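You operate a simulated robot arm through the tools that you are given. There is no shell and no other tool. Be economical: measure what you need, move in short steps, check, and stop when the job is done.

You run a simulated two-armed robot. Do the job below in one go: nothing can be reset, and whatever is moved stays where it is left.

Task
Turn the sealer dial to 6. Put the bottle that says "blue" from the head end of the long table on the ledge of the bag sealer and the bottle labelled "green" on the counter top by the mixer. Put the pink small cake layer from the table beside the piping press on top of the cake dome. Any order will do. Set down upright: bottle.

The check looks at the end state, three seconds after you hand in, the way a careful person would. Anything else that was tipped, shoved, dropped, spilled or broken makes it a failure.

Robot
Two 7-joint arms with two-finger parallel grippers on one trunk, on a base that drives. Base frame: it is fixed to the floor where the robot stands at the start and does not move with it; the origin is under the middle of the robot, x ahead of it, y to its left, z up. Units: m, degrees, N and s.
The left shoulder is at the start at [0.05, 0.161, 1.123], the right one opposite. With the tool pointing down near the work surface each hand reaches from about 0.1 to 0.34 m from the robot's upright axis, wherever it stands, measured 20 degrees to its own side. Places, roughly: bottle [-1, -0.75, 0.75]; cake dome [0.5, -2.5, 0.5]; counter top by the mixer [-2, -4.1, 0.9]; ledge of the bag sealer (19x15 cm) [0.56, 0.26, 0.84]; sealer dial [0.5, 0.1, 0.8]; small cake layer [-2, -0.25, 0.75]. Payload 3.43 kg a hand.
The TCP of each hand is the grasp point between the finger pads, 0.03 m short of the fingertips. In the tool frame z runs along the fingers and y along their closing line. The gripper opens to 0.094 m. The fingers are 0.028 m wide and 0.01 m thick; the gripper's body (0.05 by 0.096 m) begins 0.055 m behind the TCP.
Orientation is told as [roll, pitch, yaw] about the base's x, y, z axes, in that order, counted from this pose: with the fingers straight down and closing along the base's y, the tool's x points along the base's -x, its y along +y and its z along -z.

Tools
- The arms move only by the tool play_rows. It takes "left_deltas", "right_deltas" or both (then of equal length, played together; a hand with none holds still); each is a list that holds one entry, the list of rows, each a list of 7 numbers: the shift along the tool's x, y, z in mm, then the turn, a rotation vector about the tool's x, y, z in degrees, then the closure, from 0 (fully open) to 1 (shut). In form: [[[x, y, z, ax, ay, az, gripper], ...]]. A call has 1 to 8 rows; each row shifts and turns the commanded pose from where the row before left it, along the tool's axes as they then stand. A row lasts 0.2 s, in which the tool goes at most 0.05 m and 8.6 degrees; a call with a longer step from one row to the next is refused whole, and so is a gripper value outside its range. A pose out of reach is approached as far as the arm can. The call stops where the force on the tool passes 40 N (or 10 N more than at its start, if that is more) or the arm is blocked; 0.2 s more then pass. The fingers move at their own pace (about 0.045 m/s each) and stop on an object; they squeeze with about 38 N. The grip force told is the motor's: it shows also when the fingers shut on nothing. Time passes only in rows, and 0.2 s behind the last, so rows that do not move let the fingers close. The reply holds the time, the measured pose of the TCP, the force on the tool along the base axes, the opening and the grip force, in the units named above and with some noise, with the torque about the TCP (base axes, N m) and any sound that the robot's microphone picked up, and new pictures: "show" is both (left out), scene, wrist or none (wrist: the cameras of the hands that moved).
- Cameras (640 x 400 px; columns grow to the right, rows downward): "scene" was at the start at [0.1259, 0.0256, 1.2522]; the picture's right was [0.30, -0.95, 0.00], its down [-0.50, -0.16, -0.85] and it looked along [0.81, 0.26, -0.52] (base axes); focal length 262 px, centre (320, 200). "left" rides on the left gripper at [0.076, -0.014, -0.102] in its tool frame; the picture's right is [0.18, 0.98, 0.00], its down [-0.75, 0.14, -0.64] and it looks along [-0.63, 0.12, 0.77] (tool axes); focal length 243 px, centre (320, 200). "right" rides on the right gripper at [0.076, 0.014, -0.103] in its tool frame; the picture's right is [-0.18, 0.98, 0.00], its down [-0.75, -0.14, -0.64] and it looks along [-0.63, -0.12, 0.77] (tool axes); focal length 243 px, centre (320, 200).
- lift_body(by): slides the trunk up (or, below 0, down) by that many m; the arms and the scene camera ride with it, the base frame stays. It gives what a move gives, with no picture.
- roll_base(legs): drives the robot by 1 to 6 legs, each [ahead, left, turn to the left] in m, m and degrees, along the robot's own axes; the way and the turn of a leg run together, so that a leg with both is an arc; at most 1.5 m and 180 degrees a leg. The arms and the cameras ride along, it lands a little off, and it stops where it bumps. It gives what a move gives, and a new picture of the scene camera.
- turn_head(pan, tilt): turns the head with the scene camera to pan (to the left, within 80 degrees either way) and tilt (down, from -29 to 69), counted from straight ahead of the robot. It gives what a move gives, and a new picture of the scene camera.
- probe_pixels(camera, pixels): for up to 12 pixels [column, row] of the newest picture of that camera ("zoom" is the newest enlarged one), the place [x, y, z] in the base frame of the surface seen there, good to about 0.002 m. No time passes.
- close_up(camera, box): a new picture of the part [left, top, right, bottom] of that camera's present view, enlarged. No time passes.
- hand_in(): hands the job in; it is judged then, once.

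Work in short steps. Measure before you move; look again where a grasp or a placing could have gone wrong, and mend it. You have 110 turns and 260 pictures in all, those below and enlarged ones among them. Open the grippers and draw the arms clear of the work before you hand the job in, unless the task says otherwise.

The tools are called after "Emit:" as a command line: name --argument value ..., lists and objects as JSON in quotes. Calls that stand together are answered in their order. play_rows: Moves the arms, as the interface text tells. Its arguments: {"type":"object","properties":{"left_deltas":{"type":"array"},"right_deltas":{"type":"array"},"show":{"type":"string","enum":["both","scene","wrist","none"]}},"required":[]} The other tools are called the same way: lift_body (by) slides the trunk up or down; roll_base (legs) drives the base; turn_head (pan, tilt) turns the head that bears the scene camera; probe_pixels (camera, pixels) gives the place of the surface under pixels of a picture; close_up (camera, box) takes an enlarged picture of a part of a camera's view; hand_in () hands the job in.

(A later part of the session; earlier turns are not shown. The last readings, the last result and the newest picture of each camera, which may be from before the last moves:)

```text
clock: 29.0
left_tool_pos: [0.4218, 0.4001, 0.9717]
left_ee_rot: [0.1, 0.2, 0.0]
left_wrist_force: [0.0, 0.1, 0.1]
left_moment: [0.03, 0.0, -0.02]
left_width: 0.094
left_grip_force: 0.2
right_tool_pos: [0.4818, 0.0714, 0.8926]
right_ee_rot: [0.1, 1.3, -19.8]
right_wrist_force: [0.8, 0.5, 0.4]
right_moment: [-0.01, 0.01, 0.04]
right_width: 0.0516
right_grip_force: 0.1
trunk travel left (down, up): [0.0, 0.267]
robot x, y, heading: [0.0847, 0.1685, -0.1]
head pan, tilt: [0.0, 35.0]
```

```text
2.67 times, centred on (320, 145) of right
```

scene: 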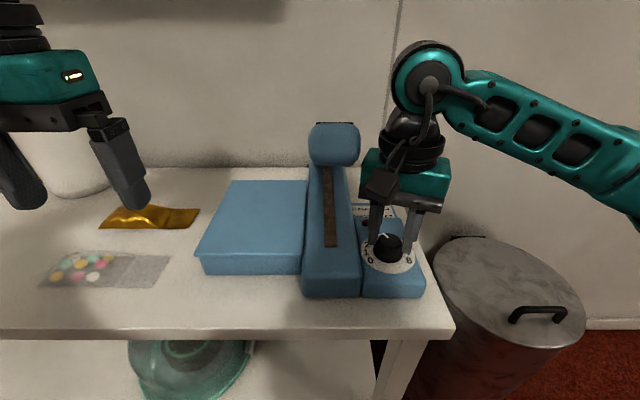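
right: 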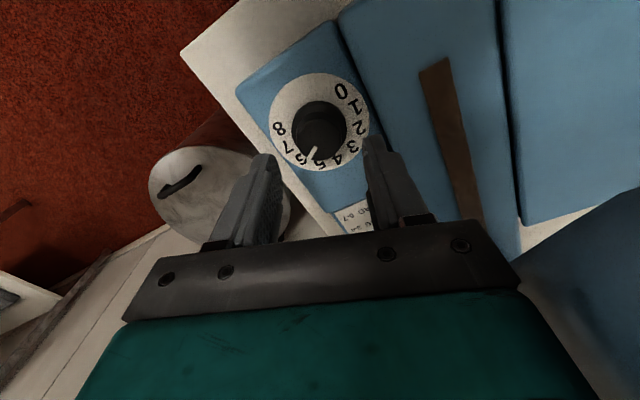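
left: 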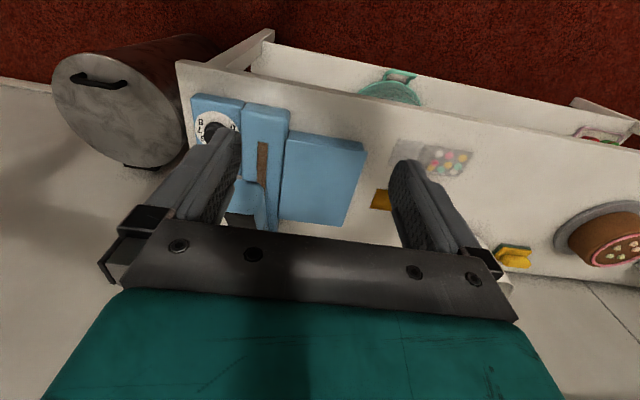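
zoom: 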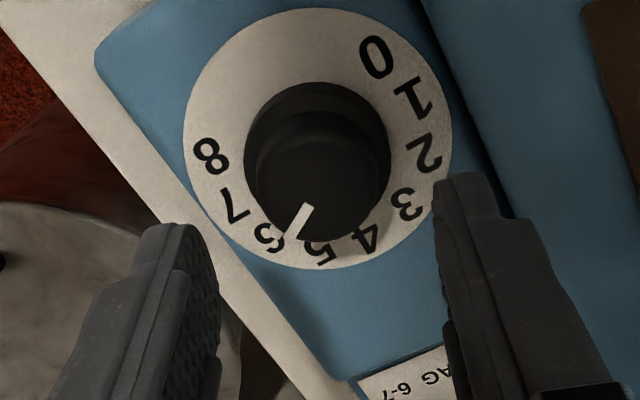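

I probe the line's ends and the digits 5, 6 and 7 to compute the pointer angle.

Emit:
probe_pixels --camera "zoom" --pixels '[[310, 206], [291, 236], [301, 219], [267, 238], [235, 205], [318, 250], [375, 57], [413, 99]]'

Emit:
probe_pixels --camera "scene" --pixels '[[392.5, 238], [396.5, 236.5], [394.5, 237.3]]'

```text
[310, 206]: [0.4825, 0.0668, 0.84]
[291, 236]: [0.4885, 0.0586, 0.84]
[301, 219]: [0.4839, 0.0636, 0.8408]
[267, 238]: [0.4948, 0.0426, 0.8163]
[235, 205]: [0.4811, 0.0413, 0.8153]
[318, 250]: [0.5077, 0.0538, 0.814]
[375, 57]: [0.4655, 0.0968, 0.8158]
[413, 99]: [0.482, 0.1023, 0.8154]
```

```text
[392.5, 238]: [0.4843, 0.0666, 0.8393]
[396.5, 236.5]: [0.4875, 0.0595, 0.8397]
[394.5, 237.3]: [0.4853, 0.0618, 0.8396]
```

The pointer reads about −56 to −60° against digit 6 at −60°, so the dial is at 6. I retreat the right hand up and back toward the robot.

Emit:
play_rows --right_deltas '[[[0, 0, -20, 0, 0, 0, 0.3], [31, -11.4, 0, 0, 0, 0, 0.2], [31, -11.4, 0, 0, 0, -8, 0], [25, -5, -20, 0, 0, -8, 0], [0, 0, -40, 0, 0, -4, 0], [0, 0, -40, 0, 0, 0, 0]]]' --show "none"

Emit:
lift_body --by 0.15

Emit:
close_up --camera "scene" --box '[340, 240, 440, 310]'

```text
clock: 30.4
left_tool_pos: [0.4215, 0.3998, 0.9703]
left_ee_rot: [0.0, 0.2, 0.0]
left_wrist_force: [0.6, 0.3, -0.5]
left_moment: [0.01, 0.01, -0.01]
left_width: 0.0941
left_grip_force: 0.0
right_tool_pos: [0.3913, 0.0695, 1.0155]
right_ee_rot: [0.4, 1.2, 0.3]
right_wrist_force: [0.6, 0.0, -0.2]
right_moment: [0.0, 0.01, -0.02]
right_width: 0.0941
right_grip_force: 0.1
trunk travel left (down, up): [0.0, 0.267]
robot x, y, heading: [0.0849, 0.1694, 0.1]
head pan, tilt: [0.0, 35.0]
```

```text
clock: 32.2
left_tool_pos: [0.422, 0.4006, 1.1206]
left_ee_rot: [0.1, 0.2, 0.0]
left_wrist_force: [-0.8, -0.3, -0.5]
left_moment: [-0.01, -0.01, -0.02]
left_width: 0.0939
left_grip_force: 0.1
right_tool_pos: [0.3923, 0.0705, 1.1628]
right_ee_rot: [0.4, 1.2, 0.2]
right_wrist_force: [0.2, 0.2, 0.6]
right_moment: [0.02, 0.02, -0.01]
right_width: 0.094
right_grip_force: 0.0
trunk travel left (down, up): [-0.15, 0.117]
robot x, y, heading: [0.0834, 0.1689, -0.0]
head pan, tilt: [0.0, 35.0]
```

```text
5.71 times, centred on (390, 275) of scene
```

zoom: 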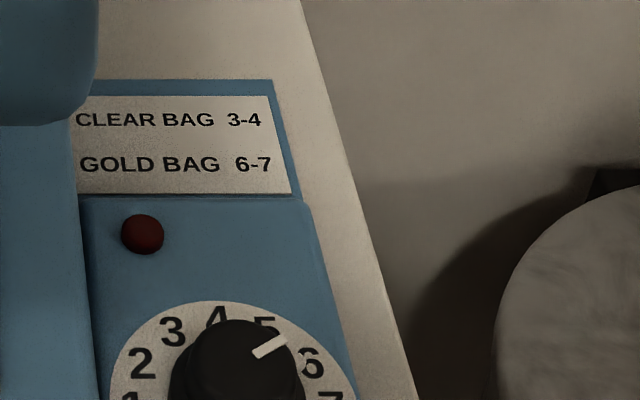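

I take a tighter, better-framed look at the dial from this higher viewpoint and probe the line.

Emit:
close_up --camera "scene" --box '[352, 285, 408, 320]'

Emit:
probe_pixels --camera "zoom" --pixels '[[270, 200], [330, 160], [300, 180], [350, 195], [380, 250], [250, 100], [100, 200], [320, 165], [280, 193]]'

```text
11.43 times, centred on (380, 302) of scene
```

zoom: 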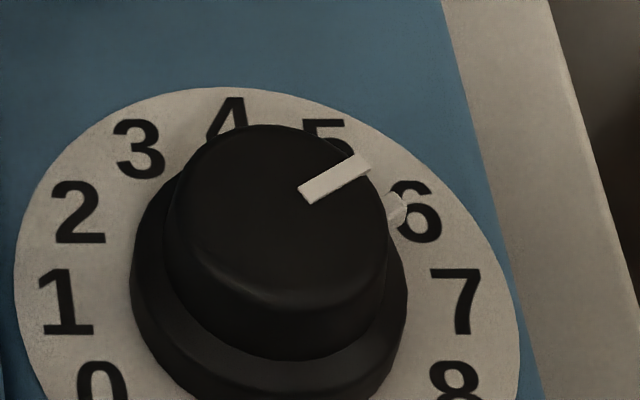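

```text
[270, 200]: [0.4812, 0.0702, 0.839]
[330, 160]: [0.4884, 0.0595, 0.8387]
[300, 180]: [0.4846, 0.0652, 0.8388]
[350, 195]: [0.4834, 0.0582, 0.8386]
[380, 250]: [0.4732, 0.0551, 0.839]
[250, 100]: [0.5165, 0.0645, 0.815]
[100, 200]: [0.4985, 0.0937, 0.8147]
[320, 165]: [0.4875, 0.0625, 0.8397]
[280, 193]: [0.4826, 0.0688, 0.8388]
```

The tab points at the middle of the 6, so the dial is done. Now I back off and turn toward the long table (bottles near [-1, -0.75]).

Emit:
roll_base --legs '[[-0.3, 0, 0], [0, 0, -120]]'

Emit:
turn_head --pan -30 --tilt 25

Emit:
turn_head --pan 30 --tilt 25

```text
clock: 39.3
left_tool_pos: [-0.1998, -0.2407, 1.1212]
left_ee_rot: [0.0, 0.2, -121.5]
left_wrist_force: [0.6, 1.3, -0.4]
left_moment: [-0.01, 0.0, 0.01]
left_width: 0.0942
left_grip_force: 0.0
right_tool_pos: [-0.465, -0.0417, 1.1634]
right_ee_rot: [0.4, 1.2, -121.2]
right_wrist_force: [0.0, -0.3, 0.2]
right_moment: [-0.03, 0.0, 0.02]
right_width: 0.0938
right_grip_force: 0.1
trunk travel left (down, up): [-0.15, 0.117]
robot x, y, heading: [-0.2195, 0.1691, -121.6]
head pan, tilt: [0.0, 35.0]
```

scene: 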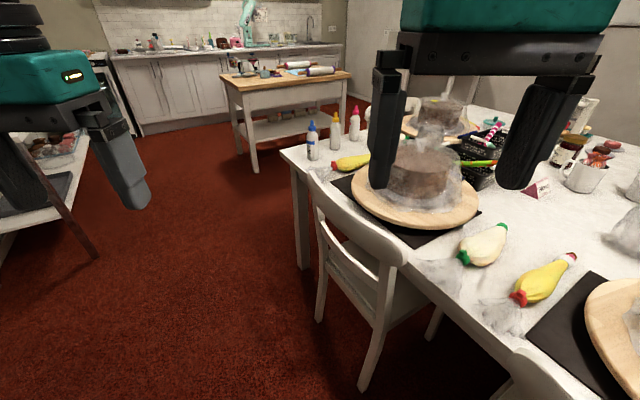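

```text
clock: 40.2
left_tool_pos: [-0.1994, -0.2399, 1.1217]
left_ee_rot: [0.0, 0.2, -121.5]
left_wrist_force: [-0.3, 0.4, -0.2]
left_moment: [0.02, 0.0, -0.02]
left_width: 0.0938
left_grip_force: 0.0
right_tool_pos: [-0.4654, -0.0426, 1.164]
right_ee_rot: [0.5, 1.1, -121.3]
right_wrist_force: [0.1, 0.0, -0.5]
right_moment: [0.04, -0.02, -0.02]
right_width: 0.0943
right_grip_force: 0.1
trunk travel left (down, up): [-0.15, 0.117]
robot x, y, heading: [-0.2187, 0.1699, -121.7]
head pan, tilt: [-30.0, 25.0]
```

scene: 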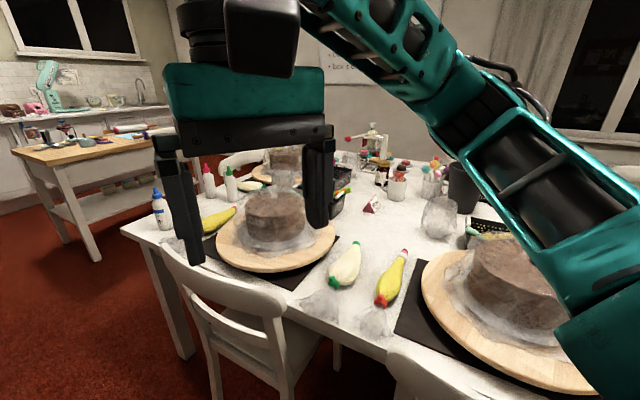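

```text
clock: 41.5
left_tool_pos: [-0.1994, -0.24, 1.1222]
left_ee_rot: [-0.1, 0.2, -121.5]
left_wrist_force: [0.1, 0.3, -0.2]
left_moment: [-0.02, -0.01, -0.01]
left_width: 0.0938
left_grip_force: 0.1
right_tool_pos: [-0.4645, -0.0424, 1.1641]
right_ee_rot: [0.3, 1.1, -121.1]
right_wrist_force: [0.0, 0.7, 0.1]
right_moment: [0.02, -0.05, 0.0]
right_width: 0.0939
right_grip_force: 0.1
trunk travel left (down, up): [-0.15, 0.117]
robot x, y, heading: [-0.2199, 0.1709, -121.5]
head pan, tilt: [30.0, 25.0]
```

scene: 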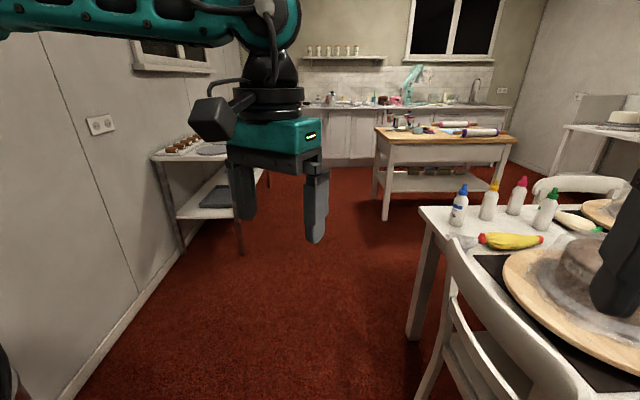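

Four bottles stand at the head of the long table around (460–545, 205). I enlarge them to read labels and probe their places.

Emit:
close_up --camera "scene" --box '[435, 170, 575, 257]'

Emit:
probe_pixels --camera "scene" --pixels '[[458, 215], [463, 190], [488, 208], [494, 185], [515, 203], [520, 182], [543, 218], [550, 195], [425, 210], [437, 228], [510, 240], [465, 240]]'

Emit:
probe_pixels --camera "scene" --pixels '[[455, 260], [410, 335], [560, 190], [385, 140], [500, 138], [190, 150], [230, 190], [365, 105], [410, 85], [575, 130], [625, 120], [300, 350]]'

```text
4.57 times, centred on (505, 214) of scene
```

zoom: 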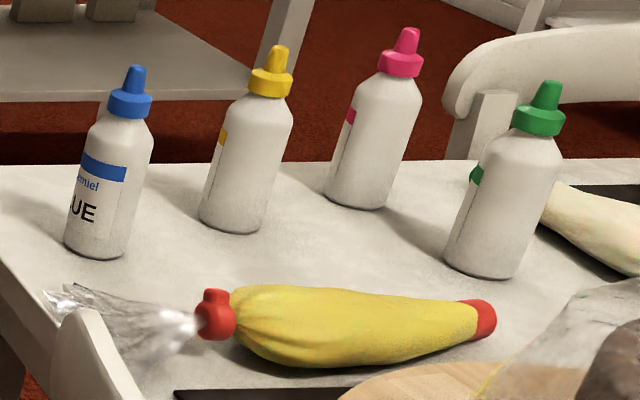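

```text
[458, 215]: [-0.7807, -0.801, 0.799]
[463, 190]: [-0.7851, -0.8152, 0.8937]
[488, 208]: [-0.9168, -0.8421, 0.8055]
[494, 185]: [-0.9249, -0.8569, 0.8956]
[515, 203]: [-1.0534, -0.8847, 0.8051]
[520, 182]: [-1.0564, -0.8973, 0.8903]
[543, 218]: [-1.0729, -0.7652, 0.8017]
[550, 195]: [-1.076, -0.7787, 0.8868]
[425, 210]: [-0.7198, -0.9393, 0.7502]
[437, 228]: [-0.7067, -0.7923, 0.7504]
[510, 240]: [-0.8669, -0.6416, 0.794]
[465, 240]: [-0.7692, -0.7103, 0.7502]
```

```text
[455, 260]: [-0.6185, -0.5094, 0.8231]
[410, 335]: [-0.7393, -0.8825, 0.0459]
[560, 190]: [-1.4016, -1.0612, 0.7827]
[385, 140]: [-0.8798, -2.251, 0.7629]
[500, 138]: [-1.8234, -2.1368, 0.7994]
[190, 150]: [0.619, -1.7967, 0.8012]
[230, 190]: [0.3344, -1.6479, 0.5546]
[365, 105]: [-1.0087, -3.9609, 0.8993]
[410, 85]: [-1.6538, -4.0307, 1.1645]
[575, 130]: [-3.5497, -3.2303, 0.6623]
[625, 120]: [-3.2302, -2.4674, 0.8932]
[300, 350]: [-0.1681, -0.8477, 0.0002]
```

The blue bottle's label is partly visible ("…UE"), and the bottles are at about (-0.785,-0.815), (-0.925,-0.857), (-1.056,-0.897) and (-1.076,-0.779). I'll come to the head end (edge y≈-0.94) from outside, driving along x≈0 first.

Emit:
roll_base --legs '[[0, 0, 31.5], [0, 0.22, 0], [1.5, 0, 0], [0, 0, 180]]'

```text
clock: 60.1
left_tool_pos: [-0.2272, -1.0161, 1.1217]
left_ee_rot: [0.0, 0.2, 93.1]
left_wrist_force: [-0.1, 0.1, -0.5]
left_moment: [0.02, 0.01, -0.03]
left_width: 0.0939
left_grip_force: 0.1
right_tool_pos: [0.1046, -1.0296, 1.1634]
right_ee_rot: [0.4, 1.2, 93.2]
right_wrist_force: [0.0, 0.1, 0.7]
right_moment: [-0.02, 0.03, -0.01]
right_width: 0.0941
right_grip_force: 0.0
trunk travel left (down, up): [-0.15, 0.117]
robot x, y, heading: [0.0219, -1.3437, 93.1]
head pan, tilt: [30.0, 25.0]
```

scene: 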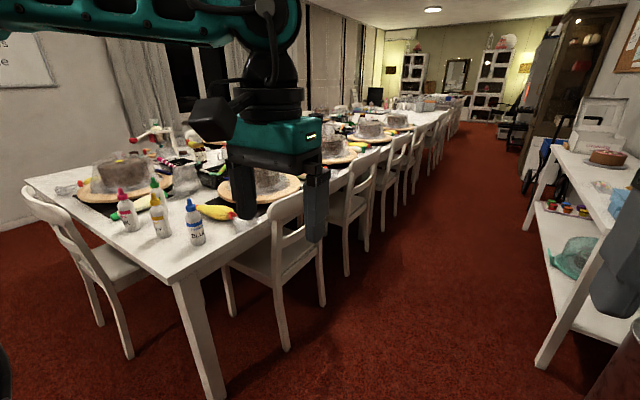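

The bottles are at (120–195, 215). A chair sits near the head end at (90,250), so I probe its extent, the table edge and the bottles.

Emit:
probe_pixels --camera "scene" --pixels '[[30, 195], [60, 230], [95, 260], [110, 280], [125, 345], [95, 280], [170, 278], [100, 230], [40, 187], [215, 390], [140, 285], [85, 265]]'

Emit:
close_up --camera "scene" --box '[20, 160, 240, 300]'

```text
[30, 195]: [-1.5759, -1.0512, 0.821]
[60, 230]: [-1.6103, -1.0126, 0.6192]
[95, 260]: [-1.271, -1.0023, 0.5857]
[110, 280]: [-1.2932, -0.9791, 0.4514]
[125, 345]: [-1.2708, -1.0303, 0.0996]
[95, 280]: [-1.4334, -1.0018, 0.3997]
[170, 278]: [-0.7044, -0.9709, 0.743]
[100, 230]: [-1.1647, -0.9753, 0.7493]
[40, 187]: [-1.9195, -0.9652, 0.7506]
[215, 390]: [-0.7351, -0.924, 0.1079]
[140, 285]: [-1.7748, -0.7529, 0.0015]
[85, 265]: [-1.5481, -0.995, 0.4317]
```

```text
2.86 times, centred on (130, 230) of scene
```

zoom: 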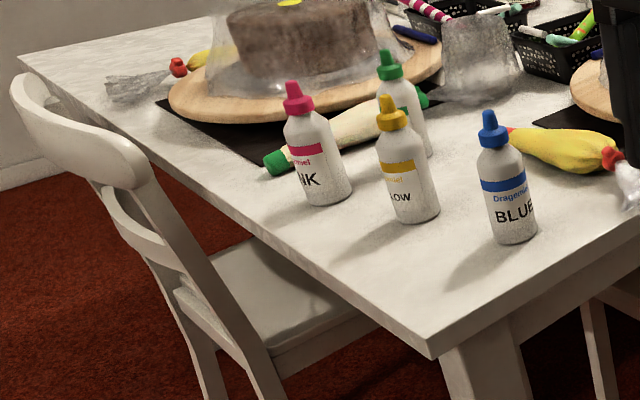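

Labels and colours agree (BLUE, yellow, PINK readable). The head edge is at y≈-0.972 and the chair starts at x<-1.27. I straighten to heading 90 and strafe to x≈-0.90.

Emit:
roll_base --legs '[[0, 0, -3.1], [0, 0.92, 0]]'

Emit:
turn_head --pan 0 --tilt 45

```text
clock: 69.0
left_tool_pos: [-1.1384, -1.0126, 1.1207]
left_ee_rot: [0.0, 0.2, 90.7]
left_wrist_force: [-1.2, -0.7, 0.0]
left_moment: [0.02, 0.0, -0.01]
left_width: 0.094
left_grip_force: 0.0
right_tool_pos: [-0.8082, -1.0389, 1.1628]
right_ee_rot: [0.2, 1.3, 90.9]
right_wrist_force: [0.2, 0.0, 1.1]
right_moment: [0.0, 0.02, 0.0]
right_width: 0.094
right_grip_force: 0.0
trunk travel left (down, up): [-0.15, 0.117]
robot x, y, heading: [-0.9037, -1.3489, 90.7]
head pan, tilt: [30.0, 25.0]
```

scene: 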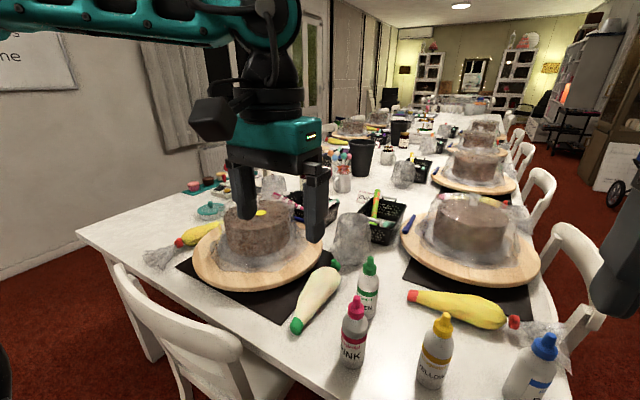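

```text
clock: 70.0
left_tool_pos: [-1.139, -1.0125, 1.1202]
left_ee_rot: [-0.1, 0.3, 90.7]
left_wrist_force: [-0.1, 0.3, 0.5]
left_moment: [0.0, 0.0, 0.02]
left_width: 0.0939
left_grip_force: 0.1
right_tool_pos: [-0.8074, -1.0374, 1.1643]
right_ee_rot: [0.5, 1.2, 91.0]
right_wrist_force: [-0.5, -0.5, -0.6]
right_moment: [0.02, -0.01, 0.01]
right_width: 0.0941
right_grip_force: 0.0
trunk travel left (down, up): [-0.15, 0.117]
robot x, y, heading: [-0.9048, -1.3485, 90.8]
head pan, tilt: [0.0, 45.0]
```

scene: 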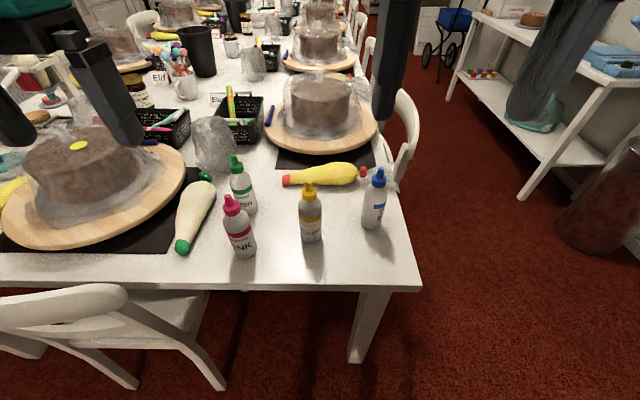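

Clear view of all bottles now. I enlarge and probe blue, green, pink and the neighbours for exact centres, diameters and heights.

Emit:
close_up --camera "scene" --box '[170, 130, 430, 292]'

Emit:
probe_pixels --camera "scene" --pixels '[[374, 225], [363, 212], [383, 212], [378, 172], [378, 183], [243, 205], [233, 190], [251, 190], [237, 158], [236, 170], [240, 252], [231, 200]]'

Emit:
probe_pixels --camera "scene" --pixels '[[311, 240], [309, 185], [120, 290], [125, 305], [200, 180], [190, 215], [250, 225], [375, 237], [320, 285], [380, 288], [213, 150], [345, 175]]'

```text
2.46 times, centred on (300, 211) of scene
```

zoom: 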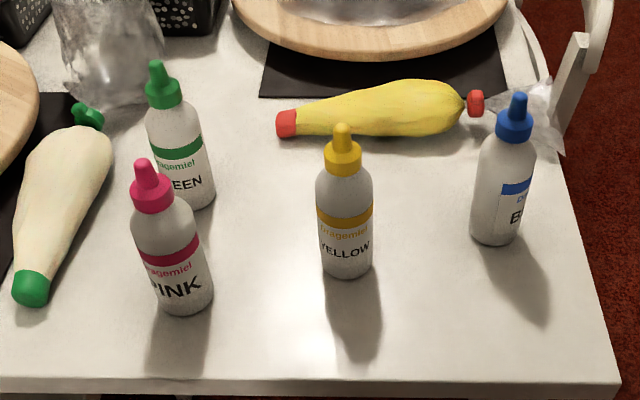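

```text
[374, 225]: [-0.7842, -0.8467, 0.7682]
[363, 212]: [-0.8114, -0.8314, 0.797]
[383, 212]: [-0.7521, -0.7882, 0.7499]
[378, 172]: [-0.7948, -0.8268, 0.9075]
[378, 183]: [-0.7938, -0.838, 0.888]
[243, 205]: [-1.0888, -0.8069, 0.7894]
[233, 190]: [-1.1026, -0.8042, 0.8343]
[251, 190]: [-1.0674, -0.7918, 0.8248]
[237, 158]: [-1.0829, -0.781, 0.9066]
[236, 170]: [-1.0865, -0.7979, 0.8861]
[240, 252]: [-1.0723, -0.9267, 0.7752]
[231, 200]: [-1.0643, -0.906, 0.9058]
```

```text
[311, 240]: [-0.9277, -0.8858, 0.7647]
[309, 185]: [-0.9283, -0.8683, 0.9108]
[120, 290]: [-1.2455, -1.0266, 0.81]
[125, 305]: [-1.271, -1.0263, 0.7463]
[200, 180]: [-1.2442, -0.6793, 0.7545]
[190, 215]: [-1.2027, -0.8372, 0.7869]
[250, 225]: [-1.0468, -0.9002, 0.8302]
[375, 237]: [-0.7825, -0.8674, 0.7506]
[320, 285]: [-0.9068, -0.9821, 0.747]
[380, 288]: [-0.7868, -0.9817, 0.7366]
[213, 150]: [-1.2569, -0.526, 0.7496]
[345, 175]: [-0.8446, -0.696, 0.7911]
```

Blue's centre is about (-0.787,-0.820) and green's about (-1.080,-0.781), both about 0.05 across with tops at 0.91. Pink stands in front of green, so green needs an angled approach. First I creep up to the table, front about 1–2 cm from the edge.

Emit:
roll_base --legs '[[0, 0, -0.8], [0.08, 0, 0]]'

Emit:
lift_body --by -0.08

```text
clock: 71.4
left_tool_pos: [-1.1328, -0.9262, 1.1204]
left_ee_rot: [0.1, 0.2, 90.0]
left_wrist_force: [-0.4, 0.8, 0.0]
left_moment: [-0.04, 0.03, 0.0]
left_width: 0.0942
left_grip_force: 0.2
right_tool_pos: [-0.8037, -0.9566, 1.1634]
right_ee_rot: [0.4, 1.2, 90.2]
right_wrist_force: [0.9, -0.2, 0.1]
right_moment: [0.01, 0.0, -0.01]
right_width: 0.0939
right_grip_force: 0.1
trunk travel left (down, up): [-0.15, 0.117]
robot x, y, heading: [-0.9036, -1.2631, 89.8]
head pan, tilt: [0.0, 45.0]
```

scene: 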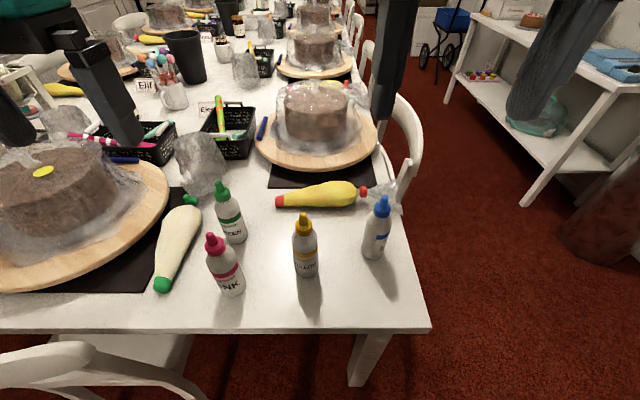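

```text
clock: 72.5
left_tool_pos: [-1.1332, -0.9276, 1.0404]
left_ee_rot: [0.0, 0.2, 90.0]
left_wrist_force: [0.0, -0.5, -0.3]
left_moment: [0.0, 0.01, 0.01]
left_width: 0.0943
left_grip_force: 0.1
right_tool_pos: [-0.8032, -0.9571, 1.0842]
right_ee_rot: [0.3, 1.1, 90.1]
right_wrist_force: [0.0, -0.8, -0.4]
right_moment: [0.01, 0.0, 0.0]
right_width: 0.0941
right_grip_force: 0.2
trunk travel left (down, up): [-0.07, 0.197]
robot x, y, heading: [-0.9031, -1.2638, 89.8]
head pan, tilt: [0.0, 45.0]
```

Now the right hand tilts 45° forward (about tool y, negative) in the free space above the edge.

Emit:
play_rows --right_deltas '[[[0, 0, 0, 0, -7.5, 0, 0], [0, 0, 0, 0, -7.5, 0, 0], [0, 0, 0, 0, -7.5, 0, 0], [0, 0, 0, 0, -7.5, 0, 0], [0, 0, 0, 0, -7.5, 0, 0], [0, 0, 0, 0, -7.5, 0, 0], [0, 0, 0, 0, 0, 0, 0]]]'

```text
clock: 74.1
left_tool_pos: [-1.1338, -0.9274, 1.0409]
left_ee_rot: [-0.1, 0.2, 90.0]
left_wrist_force: [-0.4, -1.5, 0.7]
left_moment: [0.02, 0.03, 0.0]
left_width: 0.0942
left_grip_force: 0.0
right_tool_pos: [-0.804, -0.9591, 1.0844]
right_ee_rot: [0.5, -43.9, 89.8]
right_wrist_force: [0.1, -0.4, -0.4]
right_moment: [-0.04, -0.01, 0.01]
right_width: 0.094
right_grip_force: 0.1
trunk travel left (down, up): [-0.07, 0.197]
robot x, y, heading: [-0.903, -1.2657, 89.9]
head pan, tilt: [0.0, 45.0]
```

scene: 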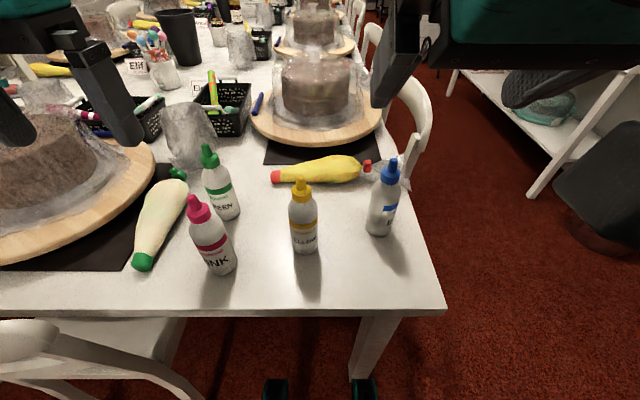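
right: 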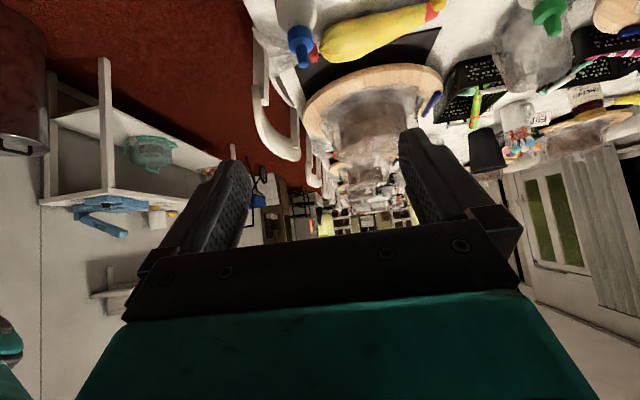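

I bring the right hand to a pre-grasp about 100 mm short of the blue bottle along the tool axis.

Emit:
play_rows --right_deltas '[[[15.3, -3.2, 34.8, 0, 0, 0, 0], [15.3, -3.2, 34.8, 0, 0, 0, 0], [15.3, -3.2, 34.8, 0, 0, 0, 0], [15.3, -3.2, 34.8, 0, 0, 0, 0], [15.3, -3.2, 34.8, 0, 0, 0, 0], [0, 0, 0, 0, 0, 0, 0]]]'

```text
clock: 75.5
left_tool_pos: [-1.1335, -0.928, 1.0397]
left_ee_rot: [0.0, 0.1, 90.0]
left_wrist_force: [1.2, -0.1, -0.1]
left_moment: [-0.04, 0.0, 0.03]
left_width: 0.0941
left_grip_force: 0.1
right_tool_pos: [-0.7938, -0.8866, 0.9067]
right_ee_rot: [0.6, -43.9, 89.8]
right_wrist_force: [0.8, -0.2, -0.1]
right_moment: [0.0, -0.02, 0.02]
right_width: 0.094
right_grip_force: 0.1
right hand out of reach, approached as far as the arm can: row 3
trunk travel left (down, up): [-0.07, 0.197]
robot x, y, heading: [-0.9034, -1.2677, 89.9]
head pan, tilt: [0.0, 45.0]
```

scene: 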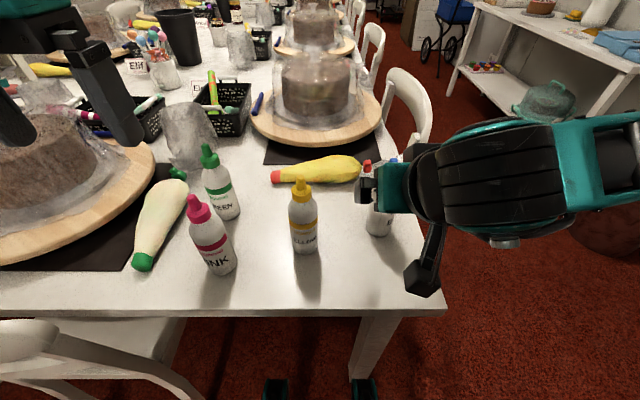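
right: 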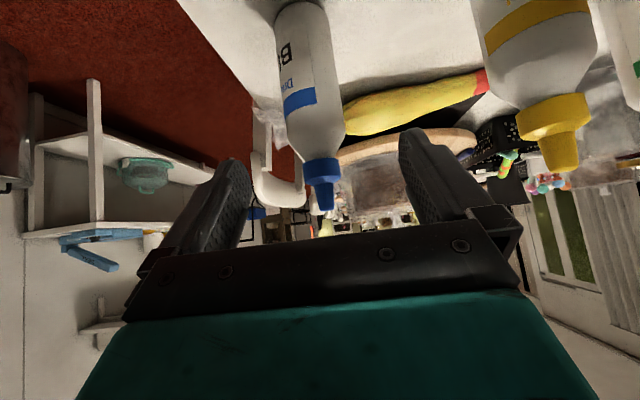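

Pre-grasp reached, with the bottle between the fingers at (315,100) in the right view. I probe it for exact centring.

Emit:
probe_pixels --camera "right" --pixels '[[285, 60], [312, 60], [330, 60], [290, 110], [315, 110], [338, 110], [322, 175], [325, 205], [312, 20]]'

```text
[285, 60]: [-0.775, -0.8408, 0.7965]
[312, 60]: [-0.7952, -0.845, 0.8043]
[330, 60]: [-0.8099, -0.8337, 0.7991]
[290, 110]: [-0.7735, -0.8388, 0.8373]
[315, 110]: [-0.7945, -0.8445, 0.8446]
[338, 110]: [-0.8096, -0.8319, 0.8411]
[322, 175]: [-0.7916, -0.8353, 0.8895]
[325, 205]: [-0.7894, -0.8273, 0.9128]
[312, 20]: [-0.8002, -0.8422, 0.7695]
```

The centre fits (-0.789,-0.820) with radius 25 mm. I advance 95 mm along the tool axis, 4 mm over in x, and check before closing.

Emit:
play_rows --right_deltas '[[[0, -2, 32, 0, 0, 0, 0], [0, -2, 32, 0, 0, 0, 0], [0, 0, 31, 0, 0, 0, 0], [0, 0, 0, 0, 0, 0, 0]]]'

```text
clock: 76.5
left_tool_pos: [-1.1331, -0.9268, 1.0418]
left_ee_rot: [0.0, 0.2, 90.0]
left_wrist_force: [-0.4, -0.2, 0.4]
left_moment: [-0.03, -0.03, -0.01]
left_width: 0.0939
left_grip_force: 0.0
right_tool_pos: [-0.7905, -0.8221, 0.8385]
right_ee_rot: [0.5, -43.9, 89.8]
right_wrist_force: [-0.3, -0.7, 0.6]
right_moment: [0.01, -0.01, 0.02]
right_width: 0.0939
right_grip_force: 0.0
trunk travel left (down, up): [-0.07, 0.197]
robot x, y, heading: [-0.9017, -1.2663, 90.0]
head pan, tilt: [0.0, 45.0]
```

scene: 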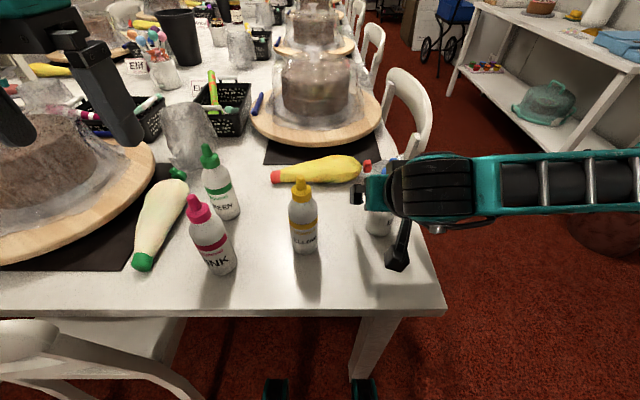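
right: 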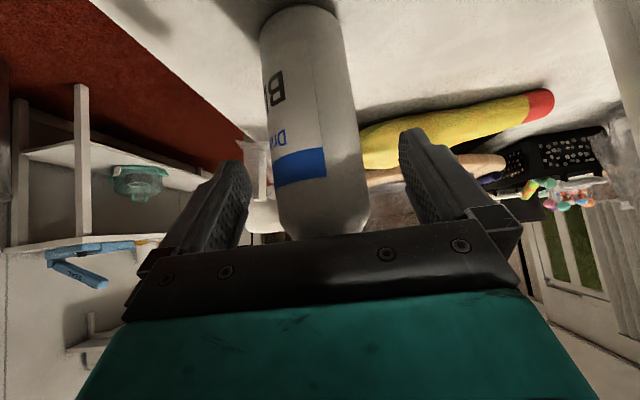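

The bottle is centred between the pads. I close, then lift 15 mm if the grip is firm.

Emit:
play_rows --right_deltas '[[[0, 0, 0, 0, 0, 0, 0.3], [0, 0, 0, 0, 0, 0, 0.6], [0, 0, 0, 0, 0, 0, 0.8], [0, 0, 0, 0, 0, 0, 0.8]]]' --show "wrist"

```text
clock: 77.5
left_tool_pos: [-1.134, -0.9275, 1.0409]
left_ee_rot: [0.0, 0.1, 90.0]
left_wrist_force: [0.0, 0.0, -0.5]
left_moment: [-0.04, 0.03, -0.02]
left_width: 0.0939
left_grip_force: 0.1
right_tool_pos: [-0.7897, -0.8222, 0.8398]
right_ee_rot: [0.6, -43.9, 89.9]
right_wrist_force: [-0.2, 0.5, -1.6]
right_moment: [-0.01, 0.09, -0.03]
right_width: 0.0503
right_grip_force: 37.9
trunk travel left (down, up): [-0.07, 0.197]
robot x, y, heading: [-0.9056, -1.2637, 90.0]
head pan, tilt: [0.0, 45.0]
```

right: 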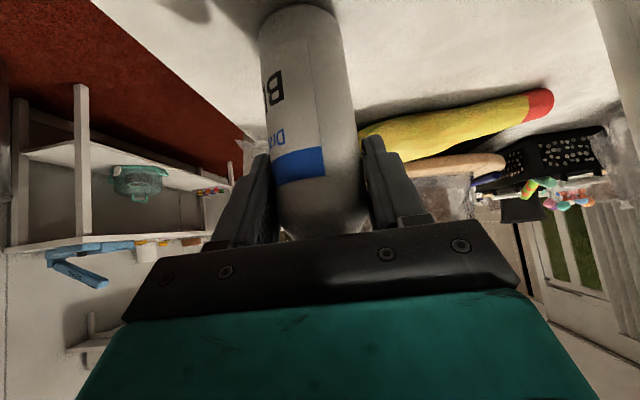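

Gripped at 50 mm. I lift straight up 150 mm.

Emit:
play_rows --right_deltas '[[[-13, 0, -13.3, 0, 0, 0, 0.8], [-26.2, 0, -26.7, 0, 0, 0, 0.8], [-26.2, 0, -26.7, 0, 0, 0, 0.8], [-26.2, 0, -26.7, 0, 0, 0, 0.8], [-13, 0, -13.3, 0, 0, 0, 0.8], [0, 0, 0, 0, 0, 0, 0.8]]]'

```text
clock: 78.9
left_tool_pos: [-1.1336, -0.9286, 1.0415]
left_ee_rot: [-0.1, 0.2, 89.9]
left_wrist_force: [-0.3, -0.5, -1.3]
left_moment: [-0.04, -0.02, 0.0]
left_width: 0.0939
left_grip_force: 0.1
right_tool_pos: [-0.7888, -0.8208, 0.988]
right_ee_rot: [0.7, -43.8, 89.9]
right_wrist_force: [0.1, 0.3, -1.6]
right_moment: [0.02, -0.02, -0.02]
right_width: 0.0501
right_grip_force: 38.0
trunk travel left (down, up): [-0.07, 0.197]
robot x, y, heading: [-0.9026, -1.2695, 90.0]
head pan, tilt: [0.0, 45.0]
```

scene: 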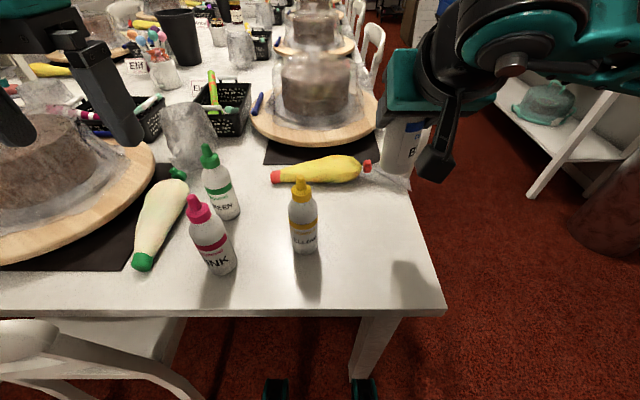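
right: 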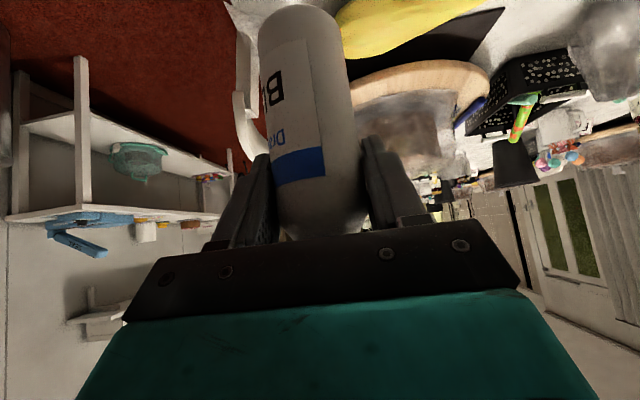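

Blue is held and hangs clear and upright. Now the left hand: I yaw it +37° and tilt 45°, so its camera stalk will drop into the gap between yellow and pink when it grips green by its shoulder.

Emit:
play_rows --left_deltas '[[[0, 0, 0, 0, 0, -7.5, 0], [0, 0, 0, 0, 0, -7.5, 0], [0, 0, 0, 0, 0, -7.5, 0], [0, 0, 0, 0, 0, -7.5, 0], [0, 0, 0, 0, 0, -7.3, 0], [0, 0, 0, 0, -7.5, 0, 0], [0, 0, 0, 0, -7.5, 0, 0], [0, 0, 0, 0, -7.5, 0, 0]]]' --show "none"

Emit:
play_rows --left_deltas '[[[0, 0, 0, 0, -7.5, 0, 0], [0, 0, 0, 0, -7.5, 0, 0], [0, 0, 0, 0, -7.5, 0, 0], [0, 0, 0, 0, 0, 0, 0]]]'

Emit:
close_up --camera "scene" --box '[120, 130, 340, 290]'

Emit:
probe_pixels --camera "scene" --pixels '[[217, 188], [225, 212], [213, 195], [236, 195], [209, 150], [208, 163], [195, 203], [222, 265], [301, 185], [306, 240], [180, 175], [195, 140]]'

```text
clock: 80.7
left_tool_pos: [-1.1334, -0.928, 1.0416]
left_ee_rot: [0.1, -22.5, 127.1]
left_wrist_force: [0.6, -0.6, -0.1]
left_moment: [0.03, -0.01, -0.02]
left_width: 0.0941
left_grip_force: 0.1
right_tool_pos: [-0.7872, -0.8217, 0.989]
right_ee_rot: [0.6, -43.8, 89.8]
right_wrist_force: [-0.8, -0.1, -1.0]
right_moment: [0.0, -0.02, -0.01]
right_width: 0.0501
right_grip_force: 38.2
trunk travel left (down, up): [-0.07, 0.197]
robot x, y, heading: [-0.9029, -1.2636, 89.6]
head pan, tilt: [0.0, 45.0]
```

```text
clock: 81.7
left_tool_pos: [-1.1331, -0.9275, 1.0408]
left_ee_rot: [0.3, -44.9, 127.2]
left_wrist_force: [0.6, -0.5, 0.5]
left_moment: [0.02, 0.02, 0.08]
left_width: 0.094
left_grip_force: 0.1
right_tool_pos: [-0.7875, -0.8213, 0.9881]
right_ee_rot: [0.7, -43.8, 89.8]
right_wrist_force: [0.9, 0.0, -1.7]
right_moment: [0.01, -0.02, 0.0]
right_width: 0.05
right_grip_force: 38.1
trunk travel left (down, up): [-0.07, 0.197]
robot x, y, heading: [-0.9037, -1.2642, 90.0]
head pan, tilt: [0.0, 45.0]
```

scene: 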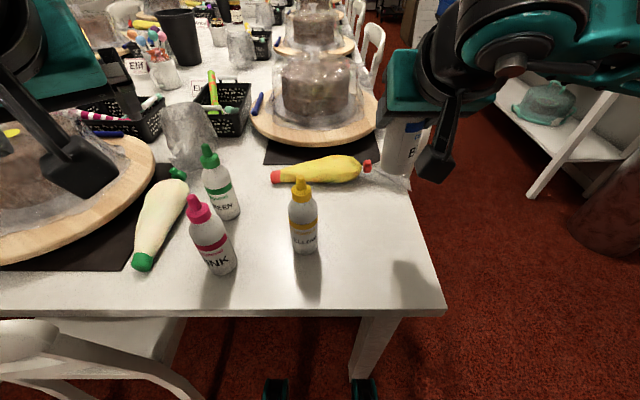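
left: 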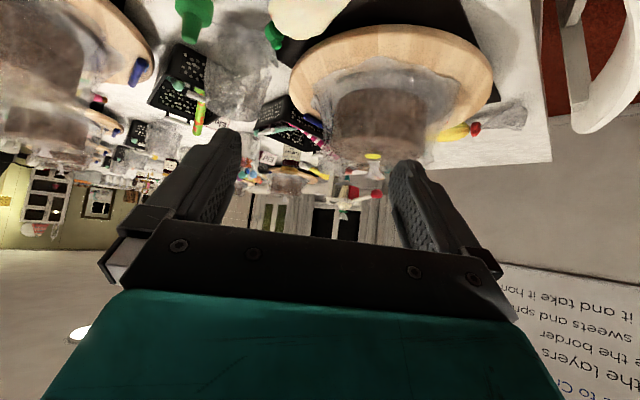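

```text
2.50 times, centred on (230, 210) of scene
```

zoom: 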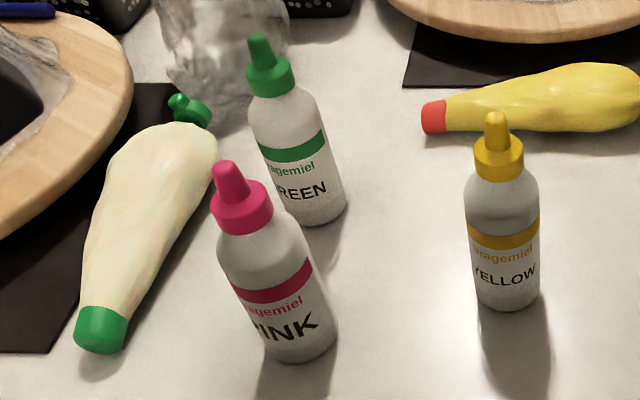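

```text
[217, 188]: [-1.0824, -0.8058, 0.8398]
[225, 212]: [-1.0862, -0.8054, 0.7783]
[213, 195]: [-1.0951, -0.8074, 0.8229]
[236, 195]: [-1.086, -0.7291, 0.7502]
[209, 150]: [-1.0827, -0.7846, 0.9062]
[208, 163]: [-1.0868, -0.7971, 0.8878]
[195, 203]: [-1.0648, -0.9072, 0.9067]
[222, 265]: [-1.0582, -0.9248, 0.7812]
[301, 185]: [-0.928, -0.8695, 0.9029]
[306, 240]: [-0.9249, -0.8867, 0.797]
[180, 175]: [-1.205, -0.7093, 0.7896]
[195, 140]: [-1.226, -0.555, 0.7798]
```

Green's centre is (-1.083,-0.780). I move the left hand to hover directly above it at z 0.99.

Emit:
play_rows --left_deltas '[[[-6.6, -32.3, 24.2, 0, 0, 0, 0], [-6.6, -32.3, 24.2, 0, 0, 0, 0], [-6.6, -32.3, 24.2, 0, 0, 0, 0], [-6.6, -32.3, 24.2, 0, 0, 0, 0], [0, 0, 0, 0, 0, 0, 0]]]'

```text
clock: 82.9
left_tool_pos: [-1.085, -0.7797, 0.9926]
left_ee_rot: [0.2, -44.9, 127.1]
left_wrist_force: [-0.5, -0.4, -0.5]
left_moment: [0.02, 0.02, 0.02]
left_width: 0.0944
left_grip_force: 0.1
right_tool_pos: [-0.7885, -0.8215, 0.9881]
right_ee_rot: [0.5, -43.8, 89.8]
right_wrist_force: [-0.1, -0.2, -1.4]
right_moment: [-0.02, 0.0, 0.01]
right_width: 0.0499
right_grip_force: 38.5
trunk travel left (down, up): [-0.07, 0.197]
robot x, y, heading: [-0.9038, -1.2686, 90.1]
head pan, tilt: [0.0, 45.0]
```

scene: 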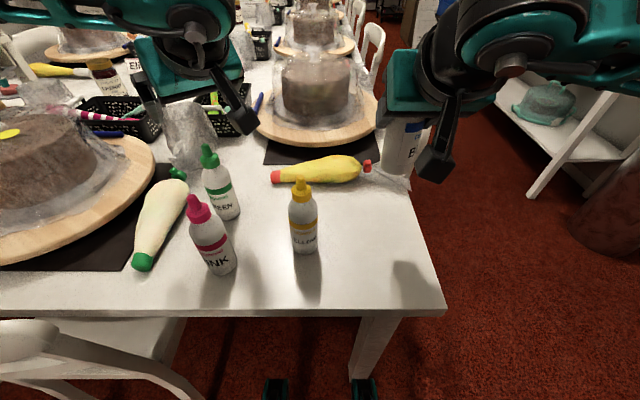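
left: 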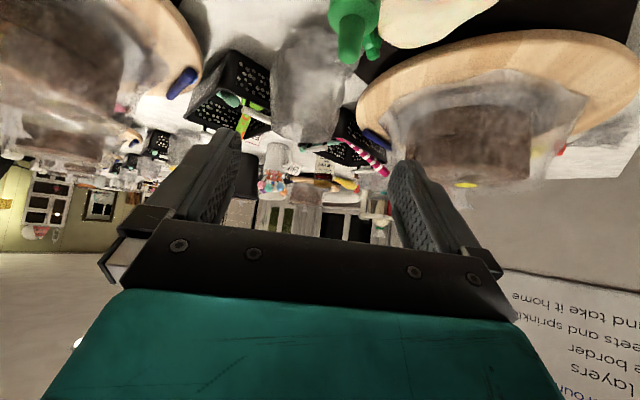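

I descend vertically 80 mm and check the straddle and the camera stalk's gap.

Emit:
play_rows --left_deltas '[[[18.8, 0, 18.9, 0, 0, 0, 0], [18.8, 0, 18.9, 0, 0, 0, 0], [18.8, 0, 18.9, 0, 0, 0, 0], [0, 0, 0, 0, 0, 0, 0]]]'

Emit:
close_up --camera "scene" --box '[120, 90, 340, 290]'

```text
clock: 83.9
left_tool_pos: [-1.0933, -0.7831, 0.9143]
left_ee_rot: [0.1, -44.9, 127.2]
left_wrist_force: [0.4, -0.3, -0.5]
left_moment: [0.01, -0.02, 0.01]
left_width: 0.0938
left_grip_force: 0.0
left hand out of reach, approached as far as the arm can: row 3
right_tool_pos: [-0.7881, -0.8204, 0.9885]
right_ee_rot: [0.7, -43.8, 89.8]
right_wrist_force: [-0.9, -0.2, -0.8]
right_moment: [0.0, 0.02, 0.01]
right_width: 0.05
right_grip_force: 38.0
trunk travel left (down, up): [-0.07, 0.197]
robot x, y, heading: [-0.9018, -1.2672, 89.8]
head pan, tilt: [0.0, 45.0]
```

scene: 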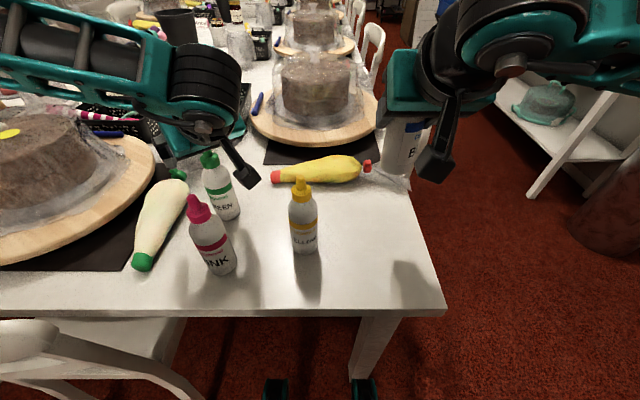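
left: 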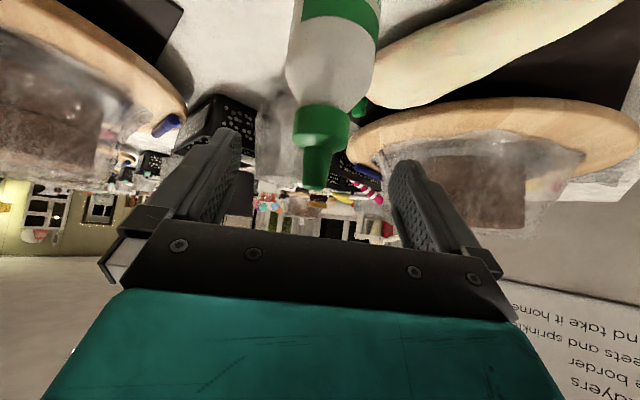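

```text
2.00 times, centred on (230, 190) of scene
```

zoom: 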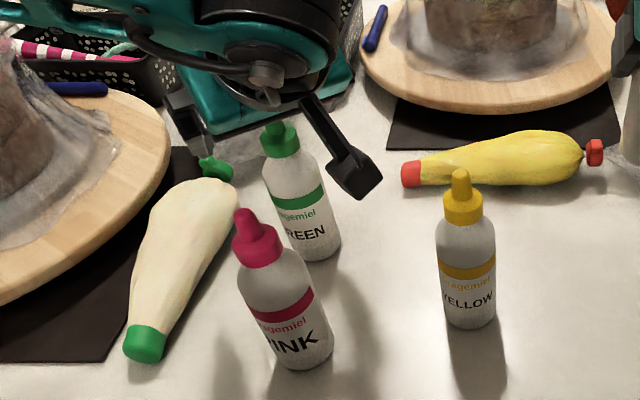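

The left arm hit its reach limit at z 0.914. Lowering the trunk would bring it down, so I check clearance of the left forearm over the cake on the left.

Emit:
probe_pixels --camera "scene" --pixels '[[20, 90], [80, 90], [120, 95], [160, 110], [30, 140], [90, 145], [200, 125], [245, 178], [30, 40]]'

Emit:
probe_pixels --camera "left" --pixels '[[318, 165], [318, 128], [300, 128], [345, 128], [295, 70], [330, 80], [370, 70]]'

```text
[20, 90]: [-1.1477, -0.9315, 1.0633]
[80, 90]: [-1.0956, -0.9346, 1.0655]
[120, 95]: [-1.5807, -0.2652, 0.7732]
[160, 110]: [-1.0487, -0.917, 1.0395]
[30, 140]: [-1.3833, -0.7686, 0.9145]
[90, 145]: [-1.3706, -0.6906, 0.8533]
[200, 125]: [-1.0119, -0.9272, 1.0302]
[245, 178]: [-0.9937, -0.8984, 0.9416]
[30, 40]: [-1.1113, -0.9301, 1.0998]
```

```text
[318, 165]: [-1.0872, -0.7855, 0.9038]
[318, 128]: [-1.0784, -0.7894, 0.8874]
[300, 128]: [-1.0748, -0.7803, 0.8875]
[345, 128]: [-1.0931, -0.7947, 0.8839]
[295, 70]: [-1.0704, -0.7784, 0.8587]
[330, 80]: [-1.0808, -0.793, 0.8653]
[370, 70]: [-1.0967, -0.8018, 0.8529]
```

Clearance is fine: forearm underside is about 0.99, the camera is at (-0.994,-0.898) in the gap, and the lower limit needed is 50 mm. I correct 10 mm sideways, then lower the trunk by 0.05.

Emit:
play_rows --left_deltas '[[[0, -9, 0, 0, 0, 0, 0], [0, 0, 0, 0, 0, 0, 0]]]' --show "none"

Emit:
lift_body --by -0.025

Emit:
turn_head --pan 10 --tilt 48

Emit:
close_up --camera "left" --box '[120, 0, 520, 250]'

```text
clock: 84.5
left_tool_pos: [-1.0939, -0.7799, 0.9142]
left_ee_rot: [0.1, -45.0, 127.2]
left_wrist_force: [-0.1, 0.1, -0.7]
left_moment: [-0.04, 0.0, -0.01]
left_width: 0.0939
left_grip_force: 0.1
left hand out of reach, approached as far as the arm can: row 1
right_tool_pos: [-0.789, -0.8212, 0.9869]
right_ee_rot: [0.5, -43.8, 89.8]
right_wrist_force: [-1.8, -0.1, -1.5]
right_moment: [-0.04, 0.03, -0.01]
right_width: 0.0501
right_grip_force: 37.9
trunk travel left (down, up): [-0.07, 0.197]
robot x, y, heading: [-0.9043, -1.2654, 89.9]
head pan, tilt: [0.0, 45.0]
```

```text
clock: 85.2
left_tool_pos: [-1.0928, -0.7796, 0.8904]
left_ee_rot: [0.0, -44.9, 127.1]
left_wrist_force: [0.1, -0.2, 0.0]
left_moment: [0.0, -0.01, -0.02]
left_width: 0.0937
left_grip_force: 0.1
right_tool_pos: [-0.7879, -0.8197, 0.9625]
right_ee_rot: [0.5, -43.8, 89.7]
right_wrist_force: [-0.5, -0.8, -2.2]
right_moment: [0.02, -0.04, -0.02]
right_width: 0.0496
right_grip_force: 38.0
trunk travel left (down, up): [-0.045, 0.222]
robot x, y, heading: [-0.9073, -1.2676, 89.9]
head pan, tilt: [0.0, 45.0]
```

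```text
clock: 86.0
left_tool_pos: [-1.0935, -0.7802, 0.8913]
left_ee_rot: [0.3, -44.9, 127.1]
left_wrist_force: [-0.1, 0.6, 0.9]
left_moment: [-0.01, 0.03, -0.01]
left_width: 0.094
left_grip_force: 0.1
right_tool_pos: [-0.7856, -0.8208, 0.9636]
right_ee_rot: [0.5, -43.9, 89.8]
right_wrist_force: [-0.5, -0.5, -1.0]
right_moment: [-0.03, 0.0, -0.01]
right_width: 0.0499
right_grip_force: 38.0
trunk travel left (down, up): [-0.045, 0.222]
robot x, y, heading: [-0.905, -1.2661, 89.9]
head pan, tilt: [10.0, 48.0]
```

scene: 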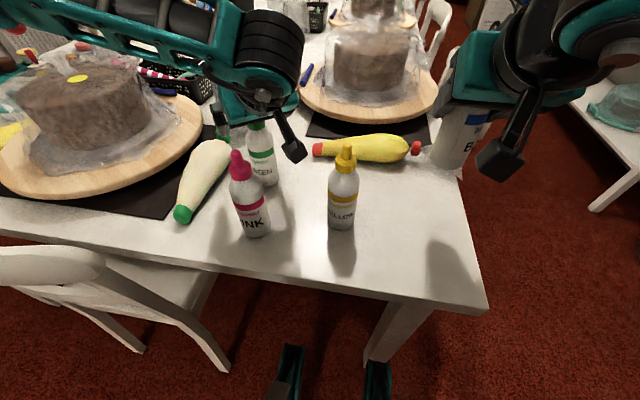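

```text
1.60 times, centred on (320, 125) of left
```

zoom: 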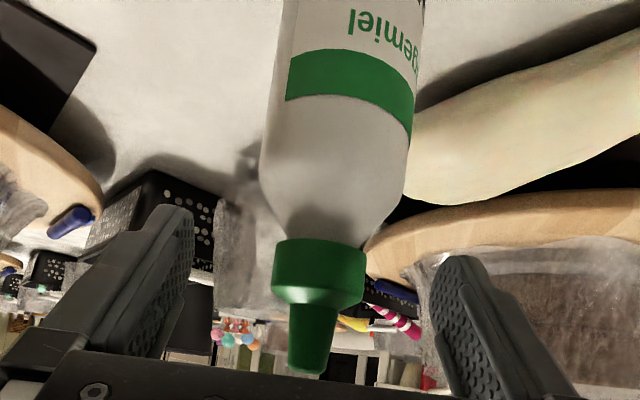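

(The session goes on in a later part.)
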